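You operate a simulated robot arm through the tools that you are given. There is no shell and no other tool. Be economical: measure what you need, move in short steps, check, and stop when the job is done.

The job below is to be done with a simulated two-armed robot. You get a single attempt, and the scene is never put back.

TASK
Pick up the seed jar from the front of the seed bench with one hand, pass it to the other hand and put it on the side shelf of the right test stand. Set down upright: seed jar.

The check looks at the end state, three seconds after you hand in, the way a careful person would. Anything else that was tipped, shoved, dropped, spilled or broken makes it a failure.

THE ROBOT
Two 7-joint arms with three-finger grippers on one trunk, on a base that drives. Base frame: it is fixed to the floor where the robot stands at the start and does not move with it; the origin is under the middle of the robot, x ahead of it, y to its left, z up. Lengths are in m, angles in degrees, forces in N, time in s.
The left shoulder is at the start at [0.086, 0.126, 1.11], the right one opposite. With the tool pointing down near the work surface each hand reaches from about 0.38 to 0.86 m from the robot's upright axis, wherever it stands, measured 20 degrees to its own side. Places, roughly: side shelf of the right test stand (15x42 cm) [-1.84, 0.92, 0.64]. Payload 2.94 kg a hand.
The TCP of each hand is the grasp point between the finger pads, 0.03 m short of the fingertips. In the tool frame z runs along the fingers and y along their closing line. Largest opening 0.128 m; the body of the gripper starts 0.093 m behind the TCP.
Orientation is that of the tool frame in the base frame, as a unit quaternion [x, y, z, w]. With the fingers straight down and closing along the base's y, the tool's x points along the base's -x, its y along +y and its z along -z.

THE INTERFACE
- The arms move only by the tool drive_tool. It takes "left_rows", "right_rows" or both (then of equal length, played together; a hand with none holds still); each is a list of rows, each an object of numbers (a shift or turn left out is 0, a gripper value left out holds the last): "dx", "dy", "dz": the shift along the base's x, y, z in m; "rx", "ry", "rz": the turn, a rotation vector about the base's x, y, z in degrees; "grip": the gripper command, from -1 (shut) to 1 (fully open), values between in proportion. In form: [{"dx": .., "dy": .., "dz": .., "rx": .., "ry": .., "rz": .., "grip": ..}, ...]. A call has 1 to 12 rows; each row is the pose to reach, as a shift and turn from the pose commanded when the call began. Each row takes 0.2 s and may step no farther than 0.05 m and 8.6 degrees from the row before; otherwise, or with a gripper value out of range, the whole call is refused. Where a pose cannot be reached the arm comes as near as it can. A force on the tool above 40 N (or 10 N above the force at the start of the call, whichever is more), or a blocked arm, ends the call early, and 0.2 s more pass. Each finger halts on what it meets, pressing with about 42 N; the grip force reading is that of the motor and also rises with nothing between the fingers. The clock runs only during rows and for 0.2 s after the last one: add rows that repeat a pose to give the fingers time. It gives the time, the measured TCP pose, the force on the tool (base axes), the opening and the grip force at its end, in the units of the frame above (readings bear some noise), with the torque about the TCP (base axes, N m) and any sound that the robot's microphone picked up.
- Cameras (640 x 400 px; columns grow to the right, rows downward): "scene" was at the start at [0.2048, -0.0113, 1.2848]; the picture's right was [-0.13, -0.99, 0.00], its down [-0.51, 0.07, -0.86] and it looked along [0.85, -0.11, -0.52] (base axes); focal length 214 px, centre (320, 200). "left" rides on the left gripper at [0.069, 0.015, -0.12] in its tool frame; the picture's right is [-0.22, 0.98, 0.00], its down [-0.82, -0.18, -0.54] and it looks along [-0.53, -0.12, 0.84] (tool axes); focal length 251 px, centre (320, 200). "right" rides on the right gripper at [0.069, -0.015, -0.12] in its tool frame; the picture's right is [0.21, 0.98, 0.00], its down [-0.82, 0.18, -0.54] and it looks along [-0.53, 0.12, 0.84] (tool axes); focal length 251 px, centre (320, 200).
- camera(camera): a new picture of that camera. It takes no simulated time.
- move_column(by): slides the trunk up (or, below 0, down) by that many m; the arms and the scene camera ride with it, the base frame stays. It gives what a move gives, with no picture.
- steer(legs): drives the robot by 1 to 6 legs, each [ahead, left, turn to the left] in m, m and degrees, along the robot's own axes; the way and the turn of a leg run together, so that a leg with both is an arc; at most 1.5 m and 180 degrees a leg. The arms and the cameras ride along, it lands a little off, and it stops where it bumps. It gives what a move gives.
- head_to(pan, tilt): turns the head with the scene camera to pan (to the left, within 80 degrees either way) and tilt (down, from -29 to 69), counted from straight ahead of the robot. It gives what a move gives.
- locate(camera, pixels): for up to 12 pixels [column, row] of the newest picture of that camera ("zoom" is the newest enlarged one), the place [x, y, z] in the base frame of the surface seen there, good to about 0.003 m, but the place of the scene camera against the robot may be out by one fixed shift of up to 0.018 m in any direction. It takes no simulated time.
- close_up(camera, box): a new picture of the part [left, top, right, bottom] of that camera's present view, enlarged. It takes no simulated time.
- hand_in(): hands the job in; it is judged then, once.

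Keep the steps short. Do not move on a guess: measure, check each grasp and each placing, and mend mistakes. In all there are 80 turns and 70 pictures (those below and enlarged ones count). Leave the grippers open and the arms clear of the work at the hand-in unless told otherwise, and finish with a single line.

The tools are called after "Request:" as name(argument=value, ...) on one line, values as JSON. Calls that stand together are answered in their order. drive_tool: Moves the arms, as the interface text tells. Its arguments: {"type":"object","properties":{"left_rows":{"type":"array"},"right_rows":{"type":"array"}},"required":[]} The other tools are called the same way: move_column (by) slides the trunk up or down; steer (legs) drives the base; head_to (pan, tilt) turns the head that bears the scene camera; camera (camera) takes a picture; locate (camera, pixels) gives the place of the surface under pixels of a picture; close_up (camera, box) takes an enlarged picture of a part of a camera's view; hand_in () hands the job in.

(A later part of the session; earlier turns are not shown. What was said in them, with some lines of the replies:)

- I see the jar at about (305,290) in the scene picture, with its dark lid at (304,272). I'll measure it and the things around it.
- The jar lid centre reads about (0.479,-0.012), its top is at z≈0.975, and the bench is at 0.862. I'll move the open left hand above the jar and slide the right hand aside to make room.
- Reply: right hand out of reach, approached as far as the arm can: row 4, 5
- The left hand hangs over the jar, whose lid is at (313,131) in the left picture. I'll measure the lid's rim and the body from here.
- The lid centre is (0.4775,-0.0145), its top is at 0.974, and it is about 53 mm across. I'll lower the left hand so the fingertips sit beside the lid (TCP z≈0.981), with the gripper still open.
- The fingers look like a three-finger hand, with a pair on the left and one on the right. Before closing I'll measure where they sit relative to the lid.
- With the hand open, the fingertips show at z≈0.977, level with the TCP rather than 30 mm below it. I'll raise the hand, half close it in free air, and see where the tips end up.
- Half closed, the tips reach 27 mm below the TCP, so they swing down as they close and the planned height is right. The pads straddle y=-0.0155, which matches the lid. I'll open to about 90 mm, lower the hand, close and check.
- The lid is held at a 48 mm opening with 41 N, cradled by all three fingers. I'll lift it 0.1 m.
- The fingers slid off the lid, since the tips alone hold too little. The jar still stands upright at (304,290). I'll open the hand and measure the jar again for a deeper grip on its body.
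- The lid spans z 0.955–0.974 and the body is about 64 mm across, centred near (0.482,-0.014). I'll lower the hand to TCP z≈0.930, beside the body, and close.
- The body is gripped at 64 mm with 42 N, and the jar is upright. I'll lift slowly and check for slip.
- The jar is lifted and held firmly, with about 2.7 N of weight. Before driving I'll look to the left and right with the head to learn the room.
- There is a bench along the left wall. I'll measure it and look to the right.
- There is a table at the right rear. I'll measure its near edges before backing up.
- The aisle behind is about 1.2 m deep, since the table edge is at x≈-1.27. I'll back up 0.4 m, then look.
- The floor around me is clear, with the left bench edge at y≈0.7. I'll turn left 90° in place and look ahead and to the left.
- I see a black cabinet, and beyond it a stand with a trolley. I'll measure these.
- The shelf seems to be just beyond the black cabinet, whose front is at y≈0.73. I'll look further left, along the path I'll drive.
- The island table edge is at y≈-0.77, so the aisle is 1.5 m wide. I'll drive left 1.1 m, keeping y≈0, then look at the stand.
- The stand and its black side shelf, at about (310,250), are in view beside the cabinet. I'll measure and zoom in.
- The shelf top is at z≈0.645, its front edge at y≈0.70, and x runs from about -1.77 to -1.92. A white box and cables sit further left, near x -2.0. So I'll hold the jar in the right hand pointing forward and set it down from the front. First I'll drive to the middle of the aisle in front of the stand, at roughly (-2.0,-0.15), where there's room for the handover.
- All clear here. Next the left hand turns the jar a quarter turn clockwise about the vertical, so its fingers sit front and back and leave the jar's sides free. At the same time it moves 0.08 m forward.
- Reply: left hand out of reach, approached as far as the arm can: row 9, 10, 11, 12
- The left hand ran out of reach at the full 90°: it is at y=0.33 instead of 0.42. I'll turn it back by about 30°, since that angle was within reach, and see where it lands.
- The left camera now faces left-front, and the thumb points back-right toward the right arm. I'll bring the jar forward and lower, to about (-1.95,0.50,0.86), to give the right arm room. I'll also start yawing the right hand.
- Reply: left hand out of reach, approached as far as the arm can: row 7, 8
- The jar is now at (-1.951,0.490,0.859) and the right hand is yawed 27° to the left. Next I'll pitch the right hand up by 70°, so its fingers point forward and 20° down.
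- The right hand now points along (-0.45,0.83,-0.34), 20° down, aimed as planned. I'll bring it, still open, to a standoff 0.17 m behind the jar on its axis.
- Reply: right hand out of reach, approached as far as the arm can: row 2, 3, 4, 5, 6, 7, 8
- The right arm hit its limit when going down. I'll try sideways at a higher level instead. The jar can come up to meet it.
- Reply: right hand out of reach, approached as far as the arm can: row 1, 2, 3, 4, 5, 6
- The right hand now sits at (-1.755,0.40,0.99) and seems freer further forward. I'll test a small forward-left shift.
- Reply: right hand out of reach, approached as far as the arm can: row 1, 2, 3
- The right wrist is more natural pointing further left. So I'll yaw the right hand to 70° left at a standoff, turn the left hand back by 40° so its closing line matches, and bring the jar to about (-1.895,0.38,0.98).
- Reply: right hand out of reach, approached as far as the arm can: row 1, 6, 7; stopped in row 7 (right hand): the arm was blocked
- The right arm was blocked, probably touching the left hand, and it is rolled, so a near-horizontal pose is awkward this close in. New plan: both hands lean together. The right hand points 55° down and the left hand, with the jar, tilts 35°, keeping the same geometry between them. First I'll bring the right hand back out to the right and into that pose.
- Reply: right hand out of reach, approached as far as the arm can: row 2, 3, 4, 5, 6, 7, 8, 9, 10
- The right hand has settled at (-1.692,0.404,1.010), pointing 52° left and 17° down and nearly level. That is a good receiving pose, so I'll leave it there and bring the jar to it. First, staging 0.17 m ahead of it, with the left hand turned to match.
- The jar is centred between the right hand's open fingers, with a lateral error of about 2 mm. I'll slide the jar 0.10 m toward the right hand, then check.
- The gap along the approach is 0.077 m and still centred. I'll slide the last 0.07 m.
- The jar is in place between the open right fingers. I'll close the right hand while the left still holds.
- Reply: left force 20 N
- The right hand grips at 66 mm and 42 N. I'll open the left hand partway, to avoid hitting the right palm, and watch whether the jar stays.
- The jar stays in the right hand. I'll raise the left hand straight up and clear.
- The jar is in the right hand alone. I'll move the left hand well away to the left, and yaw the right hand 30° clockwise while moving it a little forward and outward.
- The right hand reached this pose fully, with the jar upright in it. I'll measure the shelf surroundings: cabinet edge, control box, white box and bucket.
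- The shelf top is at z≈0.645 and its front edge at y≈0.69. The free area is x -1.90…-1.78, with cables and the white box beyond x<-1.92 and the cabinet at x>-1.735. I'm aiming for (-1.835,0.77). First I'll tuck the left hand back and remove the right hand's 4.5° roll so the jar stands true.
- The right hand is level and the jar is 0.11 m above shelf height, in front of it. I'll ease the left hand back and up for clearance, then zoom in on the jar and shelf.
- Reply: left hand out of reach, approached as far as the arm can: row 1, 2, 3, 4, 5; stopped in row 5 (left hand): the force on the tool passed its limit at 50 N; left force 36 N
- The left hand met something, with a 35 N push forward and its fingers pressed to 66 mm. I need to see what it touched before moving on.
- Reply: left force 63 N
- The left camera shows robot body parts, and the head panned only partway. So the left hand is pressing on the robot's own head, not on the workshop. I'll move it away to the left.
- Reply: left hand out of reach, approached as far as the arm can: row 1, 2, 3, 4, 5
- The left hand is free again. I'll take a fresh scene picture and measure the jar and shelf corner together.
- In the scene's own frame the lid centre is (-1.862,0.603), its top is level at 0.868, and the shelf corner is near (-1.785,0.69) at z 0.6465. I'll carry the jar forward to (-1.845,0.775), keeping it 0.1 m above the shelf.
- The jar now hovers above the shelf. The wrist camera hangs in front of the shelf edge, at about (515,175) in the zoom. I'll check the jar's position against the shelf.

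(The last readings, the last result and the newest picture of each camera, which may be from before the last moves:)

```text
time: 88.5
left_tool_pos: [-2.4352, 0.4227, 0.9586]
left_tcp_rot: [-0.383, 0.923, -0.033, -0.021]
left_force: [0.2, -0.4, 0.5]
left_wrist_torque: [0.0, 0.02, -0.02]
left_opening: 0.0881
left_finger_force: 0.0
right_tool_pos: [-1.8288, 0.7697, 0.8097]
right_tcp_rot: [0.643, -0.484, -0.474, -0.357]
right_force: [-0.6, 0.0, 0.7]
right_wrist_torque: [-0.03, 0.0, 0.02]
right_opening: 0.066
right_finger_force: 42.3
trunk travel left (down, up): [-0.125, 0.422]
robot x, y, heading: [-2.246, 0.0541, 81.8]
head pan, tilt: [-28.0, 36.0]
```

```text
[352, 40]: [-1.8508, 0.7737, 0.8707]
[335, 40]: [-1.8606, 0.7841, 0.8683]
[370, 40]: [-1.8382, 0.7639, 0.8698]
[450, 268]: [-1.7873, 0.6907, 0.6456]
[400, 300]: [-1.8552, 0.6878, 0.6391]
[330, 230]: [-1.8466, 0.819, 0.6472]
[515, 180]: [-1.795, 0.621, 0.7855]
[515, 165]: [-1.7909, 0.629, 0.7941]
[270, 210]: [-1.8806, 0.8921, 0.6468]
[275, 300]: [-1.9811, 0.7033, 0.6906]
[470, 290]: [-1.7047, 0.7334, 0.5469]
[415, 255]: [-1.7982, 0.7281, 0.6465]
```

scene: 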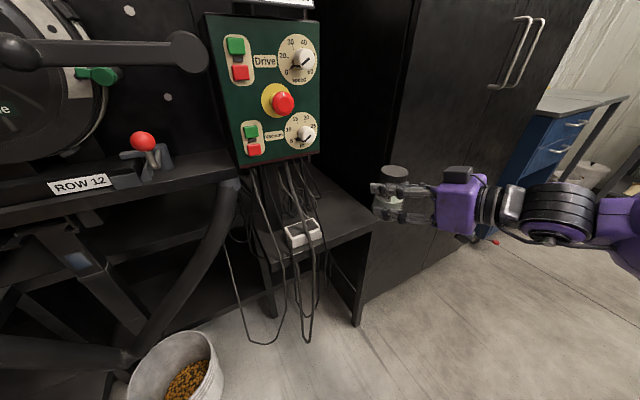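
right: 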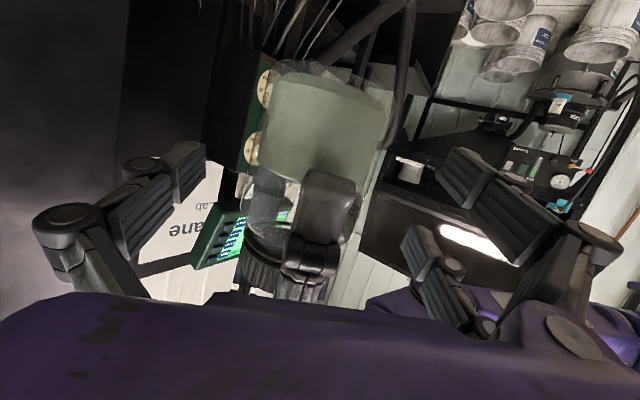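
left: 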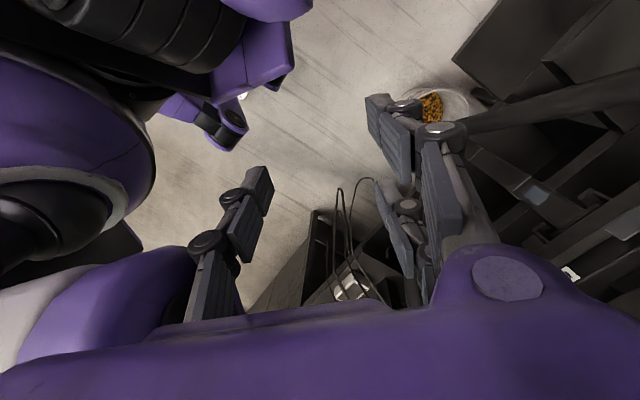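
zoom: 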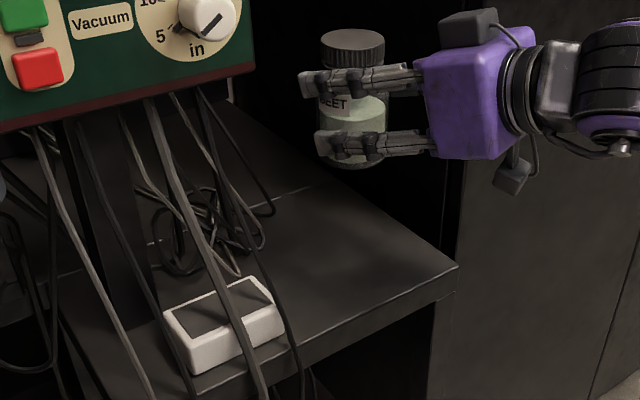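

The jar is over (-1.850,0.774), 85 mm behind the front edge and clear of the cables. It needs to drop about 0.110 m, so I'll lower 0.10 m first.

Request:
drive_tool(right_rows=[{"dz": -0.025}, {"dz": -0.05}, {"dz": -0.07}, {"dz": -0.085}, {"dz": -0.095}, {"dz": -0.1}, {"dz": -0.1}])

Request:
close_up(camera="scene", box=[240, 130, 400, 240])

Request:
locate(camera="zoom", pixels=[[340, 105], [320, 105], [360, 105], [340, 98], [340, 112], [300, 260], [340, 280], [380, 330]])

```text
time: 90.1
left_tool_pos: [-2.437, 0.4218, 0.9575]
left_tcp_rot: [-0.383, 0.923, -0.033, -0.022]
left_force: [0.1, 0.7, 0.6]
left_wrist_torque: [0.0, -0.06, 0.02]
left_opening: 0.0882
left_finger_force: 0.1
right_tool_pos: [-1.8275, 0.7682, 0.7073]
right_tcp_rot: [0.642, -0.485, -0.473, -0.358]
right_force: [0.0, 0.3, -0.6]
right_wrist_torque: [-0.05, -0.02, 0.01]
right_opening: 0.066
right_finger_force: 42.3
trunk travel left (down, up): [-0.125, 0.422]
robot x, y, heading: [-2.2482, 0.0541, 81.7]
head pan, tilt: [-28.0, 36.0]
```

```text
3.64 times, centred on (320, 185) of scene
```

zoom: 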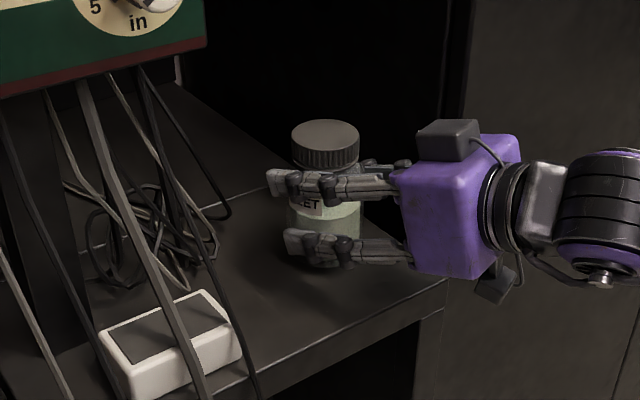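

```text
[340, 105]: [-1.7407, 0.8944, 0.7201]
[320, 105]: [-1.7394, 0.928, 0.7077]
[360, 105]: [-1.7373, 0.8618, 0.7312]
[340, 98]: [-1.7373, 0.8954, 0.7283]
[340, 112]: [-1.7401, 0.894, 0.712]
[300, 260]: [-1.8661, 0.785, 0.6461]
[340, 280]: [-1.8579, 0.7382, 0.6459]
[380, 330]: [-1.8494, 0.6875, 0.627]
```

The jar is just above the shelf, with its shadow close under it. I'll creep down in 3 mm steps until the force shows contact.

Request:
drive_tool(right_rows=[{"dz": -0.002}, {"dz": -0.004}, {"dz": -0.006}, {"dz": -0.007}, {"dz": -0.007}])

Request:
locate(camera="zoom", pixels=[[325, 135], [310, 133], [342, 133], [325, 126]])

```text
time: 91.3
left_tool_pos: [-2.4371, 0.4211, 0.9568]
left_tcp_rot: [-0.383, 0.923, -0.033, -0.022]
left_force: [0.3, 0.0, 0.6]
left_wrist_torque: [0.02, -0.01, -0.01]
left_opening: 0.0885
left_finger_force: 0.0
right_tool_pos: [-1.8269, 0.7695, 0.7014]
right_tcp_rot: [0.642, -0.485, -0.474, -0.358]
right_force: [0.4, -0.2, -1.0]
right_wrist_torque: [-0.06, 0.01, 0.0]
right_opening: 0.066
right_finger_force: 42.0
trunk travel left (down, up): [-0.125, 0.422]
robot x, y, heading: [-2.2468, 0.0546, 81.8]
head pan, tilt: [-28.0, 36.0]
```

```text
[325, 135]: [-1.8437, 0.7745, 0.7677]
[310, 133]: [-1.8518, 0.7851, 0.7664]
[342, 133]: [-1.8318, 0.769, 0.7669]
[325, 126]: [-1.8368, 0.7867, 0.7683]
```

The lid top is now about 0.761, so the bottom is only 1–2 mm above the shelf. I'll keep creeping.

Request:
drive_tool(right_rows=[{"dz": -0.001}, {"dz": -0.002}, {"dz": -0.003}, {"dz": -0.003}])

```text
time: 92.3
left_tool_pos: [-2.4361, 0.4225, 0.9578]
left_tcp_rot: [-0.383, 0.923, -0.033, -0.021]
left_force: [-1.1, -0.1, -0.3]
left_wrist_torque: [0.03, 0.0, 0.01]
left_opening: 0.0884
left_finger_force: 0.0
right_tool_pos: [-1.8264, 0.7681, 0.6999]
right_tcp_rot: [0.641, -0.484, -0.475, -0.359]
right_force: [0.9, 1.9, 2.4]
right_wrist_torque: [0.04, -0.04, 0.04]
right_opening: 0.0658
right_finger_force: 41.9
trunk travel left (down, up): [-0.125, 0.422]
robot x, y, heading: [-2.2486, 0.0541, 81.8]
head pan, tilt: [-28.0, 36.0]
```

The force rose to +2.4 N, which is first contact. I'll go 2 mm more to seat it.

Request:
drive_tool(right_rows=[{"dz": -0.001}, {"dz": -0.002}, {"dz": -0.002}])

Request:
close_up(camera="scene", box=[260, 140, 360, 220])

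```text
time: 93.1
left_tool_pos: [-2.4365, 0.4216, 0.9585]
left_tcp_rot: [-0.383, 0.923, -0.033, -0.021]
left_force: [-0.1, -0.1, -0.6]
left_wrist_torque: [0.02, 0.01, 0.01]
left_opening: 0.0884
left_finger_force: 0.2
right_tool_pos: [-1.8272, 0.7687, 0.6994]
right_tcp_rot: [0.642, -0.483, -0.475, -0.359]
right_force: [4.7, 3.2, 13.1]
right_wrist_torque: [-0.02, -0.11, 0.04]
right_opening: 0.0657
right_finger_force: 41.9
trunk travel left (down, up): [-0.125, 0.422]
robot x, y, heading: [-2.2483, 0.0553, 81.6]
head pan, tilt: [-28.0, 36.0]
```

```text
5.00 times, centred on (310, 180) of scene
```

zoom: 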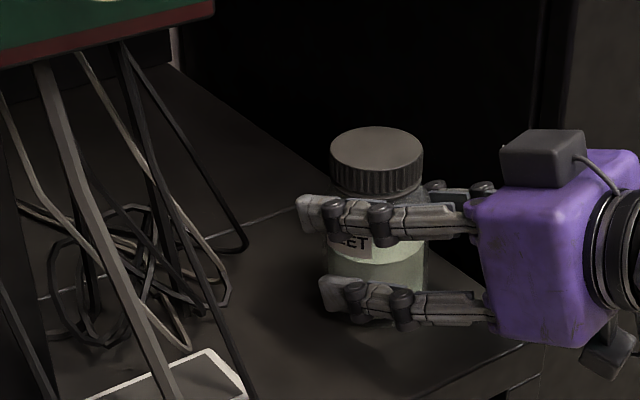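

The jar is seated, with a 13 N push, and upright. I'll raise the hand 1 mm to relax it, then open gently partway.

Request:
drive_tool(right_rows=[{"dz": 0.001}, {"dz": 0.0015, "grip": 0.05}, {"dz": 0.0015, "grip": 0.15}, {"dz": 0.0015, "grip": 0.3}, {"dz": 0.0015, "grip": 0.45}, {"dz": 0.0015, "grip": 0.45}])

Request:
close_up(camera="scene", box=[260, 140, 360, 220])

```text
time: 94.5
left_tool_pos: [-2.4362, 0.4221, 0.9575]
left_tcp_rot: [-0.383, 0.923, -0.033, -0.021]
left_force: [0.1, -0.1, -0.3]
left_wrist_torque: [0.02, 0.03, 0.02]
left_opening: 0.0885
left_finger_force: 0.0
right_tool_pos: [-1.826, 0.7708, 0.6966]
right_tcp_rot: [0.642, -0.484, -0.474, -0.358]
right_force: [0.0, -0.3, -0.1]
right_wrist_torque: [0.02, -0.02, 0.0]
right_opening: 0.0927
right_finger_force: 0.0
trunk travel left (down, up): [-0.125, 0.422]
robot x, y, heading: [-2.2472, 0.0564, 82.2]
head pan, tilt: [-28.0, 36.0]
```

```text
5.00 times, centred on (310, 180) of scene
```

zoom: 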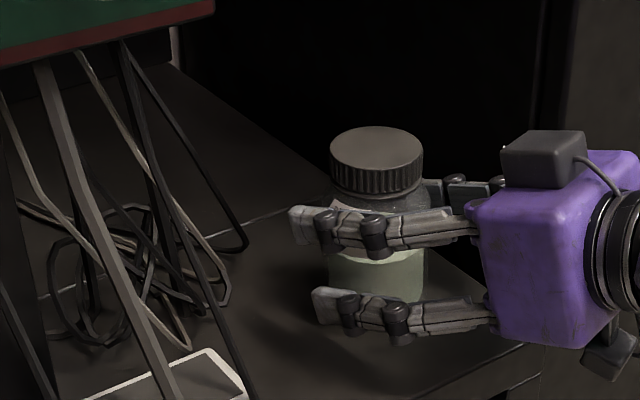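

The jar stands free and the fingers are open on both sides with no force. I'll draw the hand straight back along its own pointing line.

Request:
drive_tool(right_rows=[{"dx": 0.005, "dy": -0.019}, {"dx": 0.012, "dy": -0.043}, {"dx": 0.02, "dy": -0.072}, {"dx": 0.03, "dy": -0.106}, {"dx": 0.04, "dy": -0.14}, {"dx": 0.05, "dy": -0.175}, {"dx": 0.055, "dy": -0.205}, {"dx": 0.055, "dy": -0.205, "grip": 1}, {"dx": 0.055, "dy": -0.205, "grip": 1}], left_rows=[{}, {}, {}, {}, {}, {}, {}, {"grip": 1}, {"grip": 1}])

Request:
steer(legs=[[-0.2, 0, 0]])

Request:
camera(camera="scene")

```text
time: 96.5
left_tool_pos: [-2.4363, 0.4229, 0.9585]
left_tcp_rot: [-0.383, 0.923, -0.033, -0.022]
left_force: [1.0, -0.3, 0.4]
left_wrist_torque: [0.05, -0.02, -0.03]
left_opening: 0.128
left_finger_force: 0.0
right_tool_pos: [-1.7716, 0.5676, 0.6984]
right_tcp_rot: [0.642, -0.484, -0.474, -0.358]
right_force: [-0.2, 0.9, -0.7]
right_wrist_torque: [-0.01, 0.0, 0.0]
right_opening: 0.1283
right_finger_force: 0.0
trunk travel left (down, up): [-0.125, 0.422]
robot x, y, heading: [-2.2455, 0.0539, 81.8]
head pan, tilt: [-28.0, 36.0]
```

```text
time: 98.1
left_tool_pos: [-2.4645, 0.224, 0.9569]
left_tcp_rot: [-0.382, 0.923, -0.033, -0.021]
left_force: [0.8, -0.8, 0.5]
left_wrist_torque: [0.01, 0.01, 0.03]
left_opening: 0.1279
left_finger_force: 0.1
right_tool_pos: [-1.7985, 0.3675, 0.6994]
right_tcp_rot: [0.642, -0.484, -0.474, -0.358]
right_force: [0.7, -0.5, -0.9]
right_wrist_torque: [-0.01, -0.01, -0.02]
right_opening: 0.1278
right_finger_force: 0.1
trunk travel left (down, up): [-0.125, 0.422]
robot x, y, heading: [-2.2755, -0.1446, 81.8]
head pan, tilt: [-28.0, 36.0]
```

```text
7 pictures are left
```

scene: 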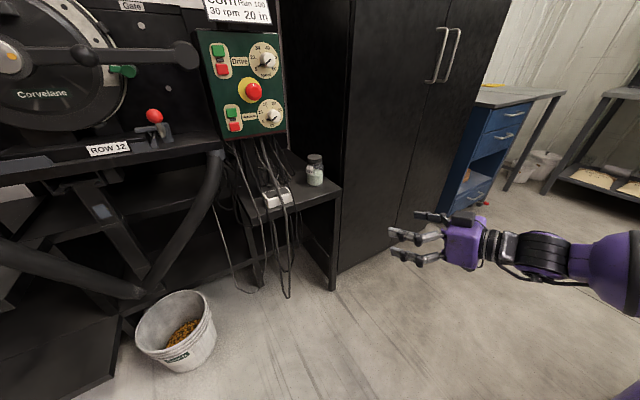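

The jar stands upright on the shelf at (315,170), both hands are clear and open, and nothing else looks disturbed. I'll take one closer look to confirm.

Request:
close_up(camera="scene", box=[250, 130, 350, 210])

Request:
locate(camera="scene", pixels=[[315, 156], [315, 175], [325, 192]])

```text
5.00 times, centred on (300, 170) of scene
```

zoom: 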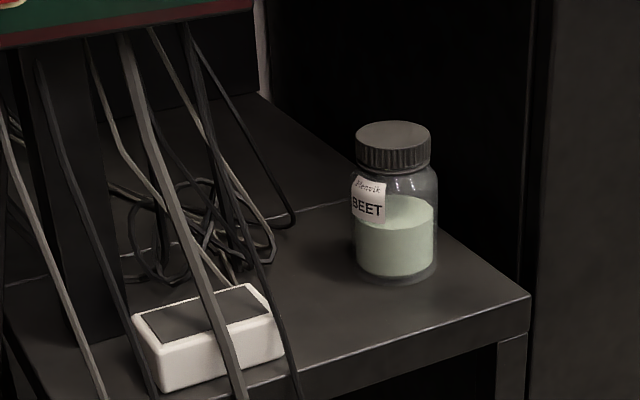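

```text
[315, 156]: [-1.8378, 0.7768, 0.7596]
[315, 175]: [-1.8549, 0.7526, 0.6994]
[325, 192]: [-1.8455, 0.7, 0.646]
```

The jar is upright, closed and well inside the shelf at about (-1.84,0.78). I'm handing in.

Request:
hand_in()

```text
The job is handed in.
```

The left hand picked up the seed jar and passed it to the right hand, which set it upright on the side shelf of the right test stand; both grippers are open and clear, and nothing else looked disturbed in the last pictures.
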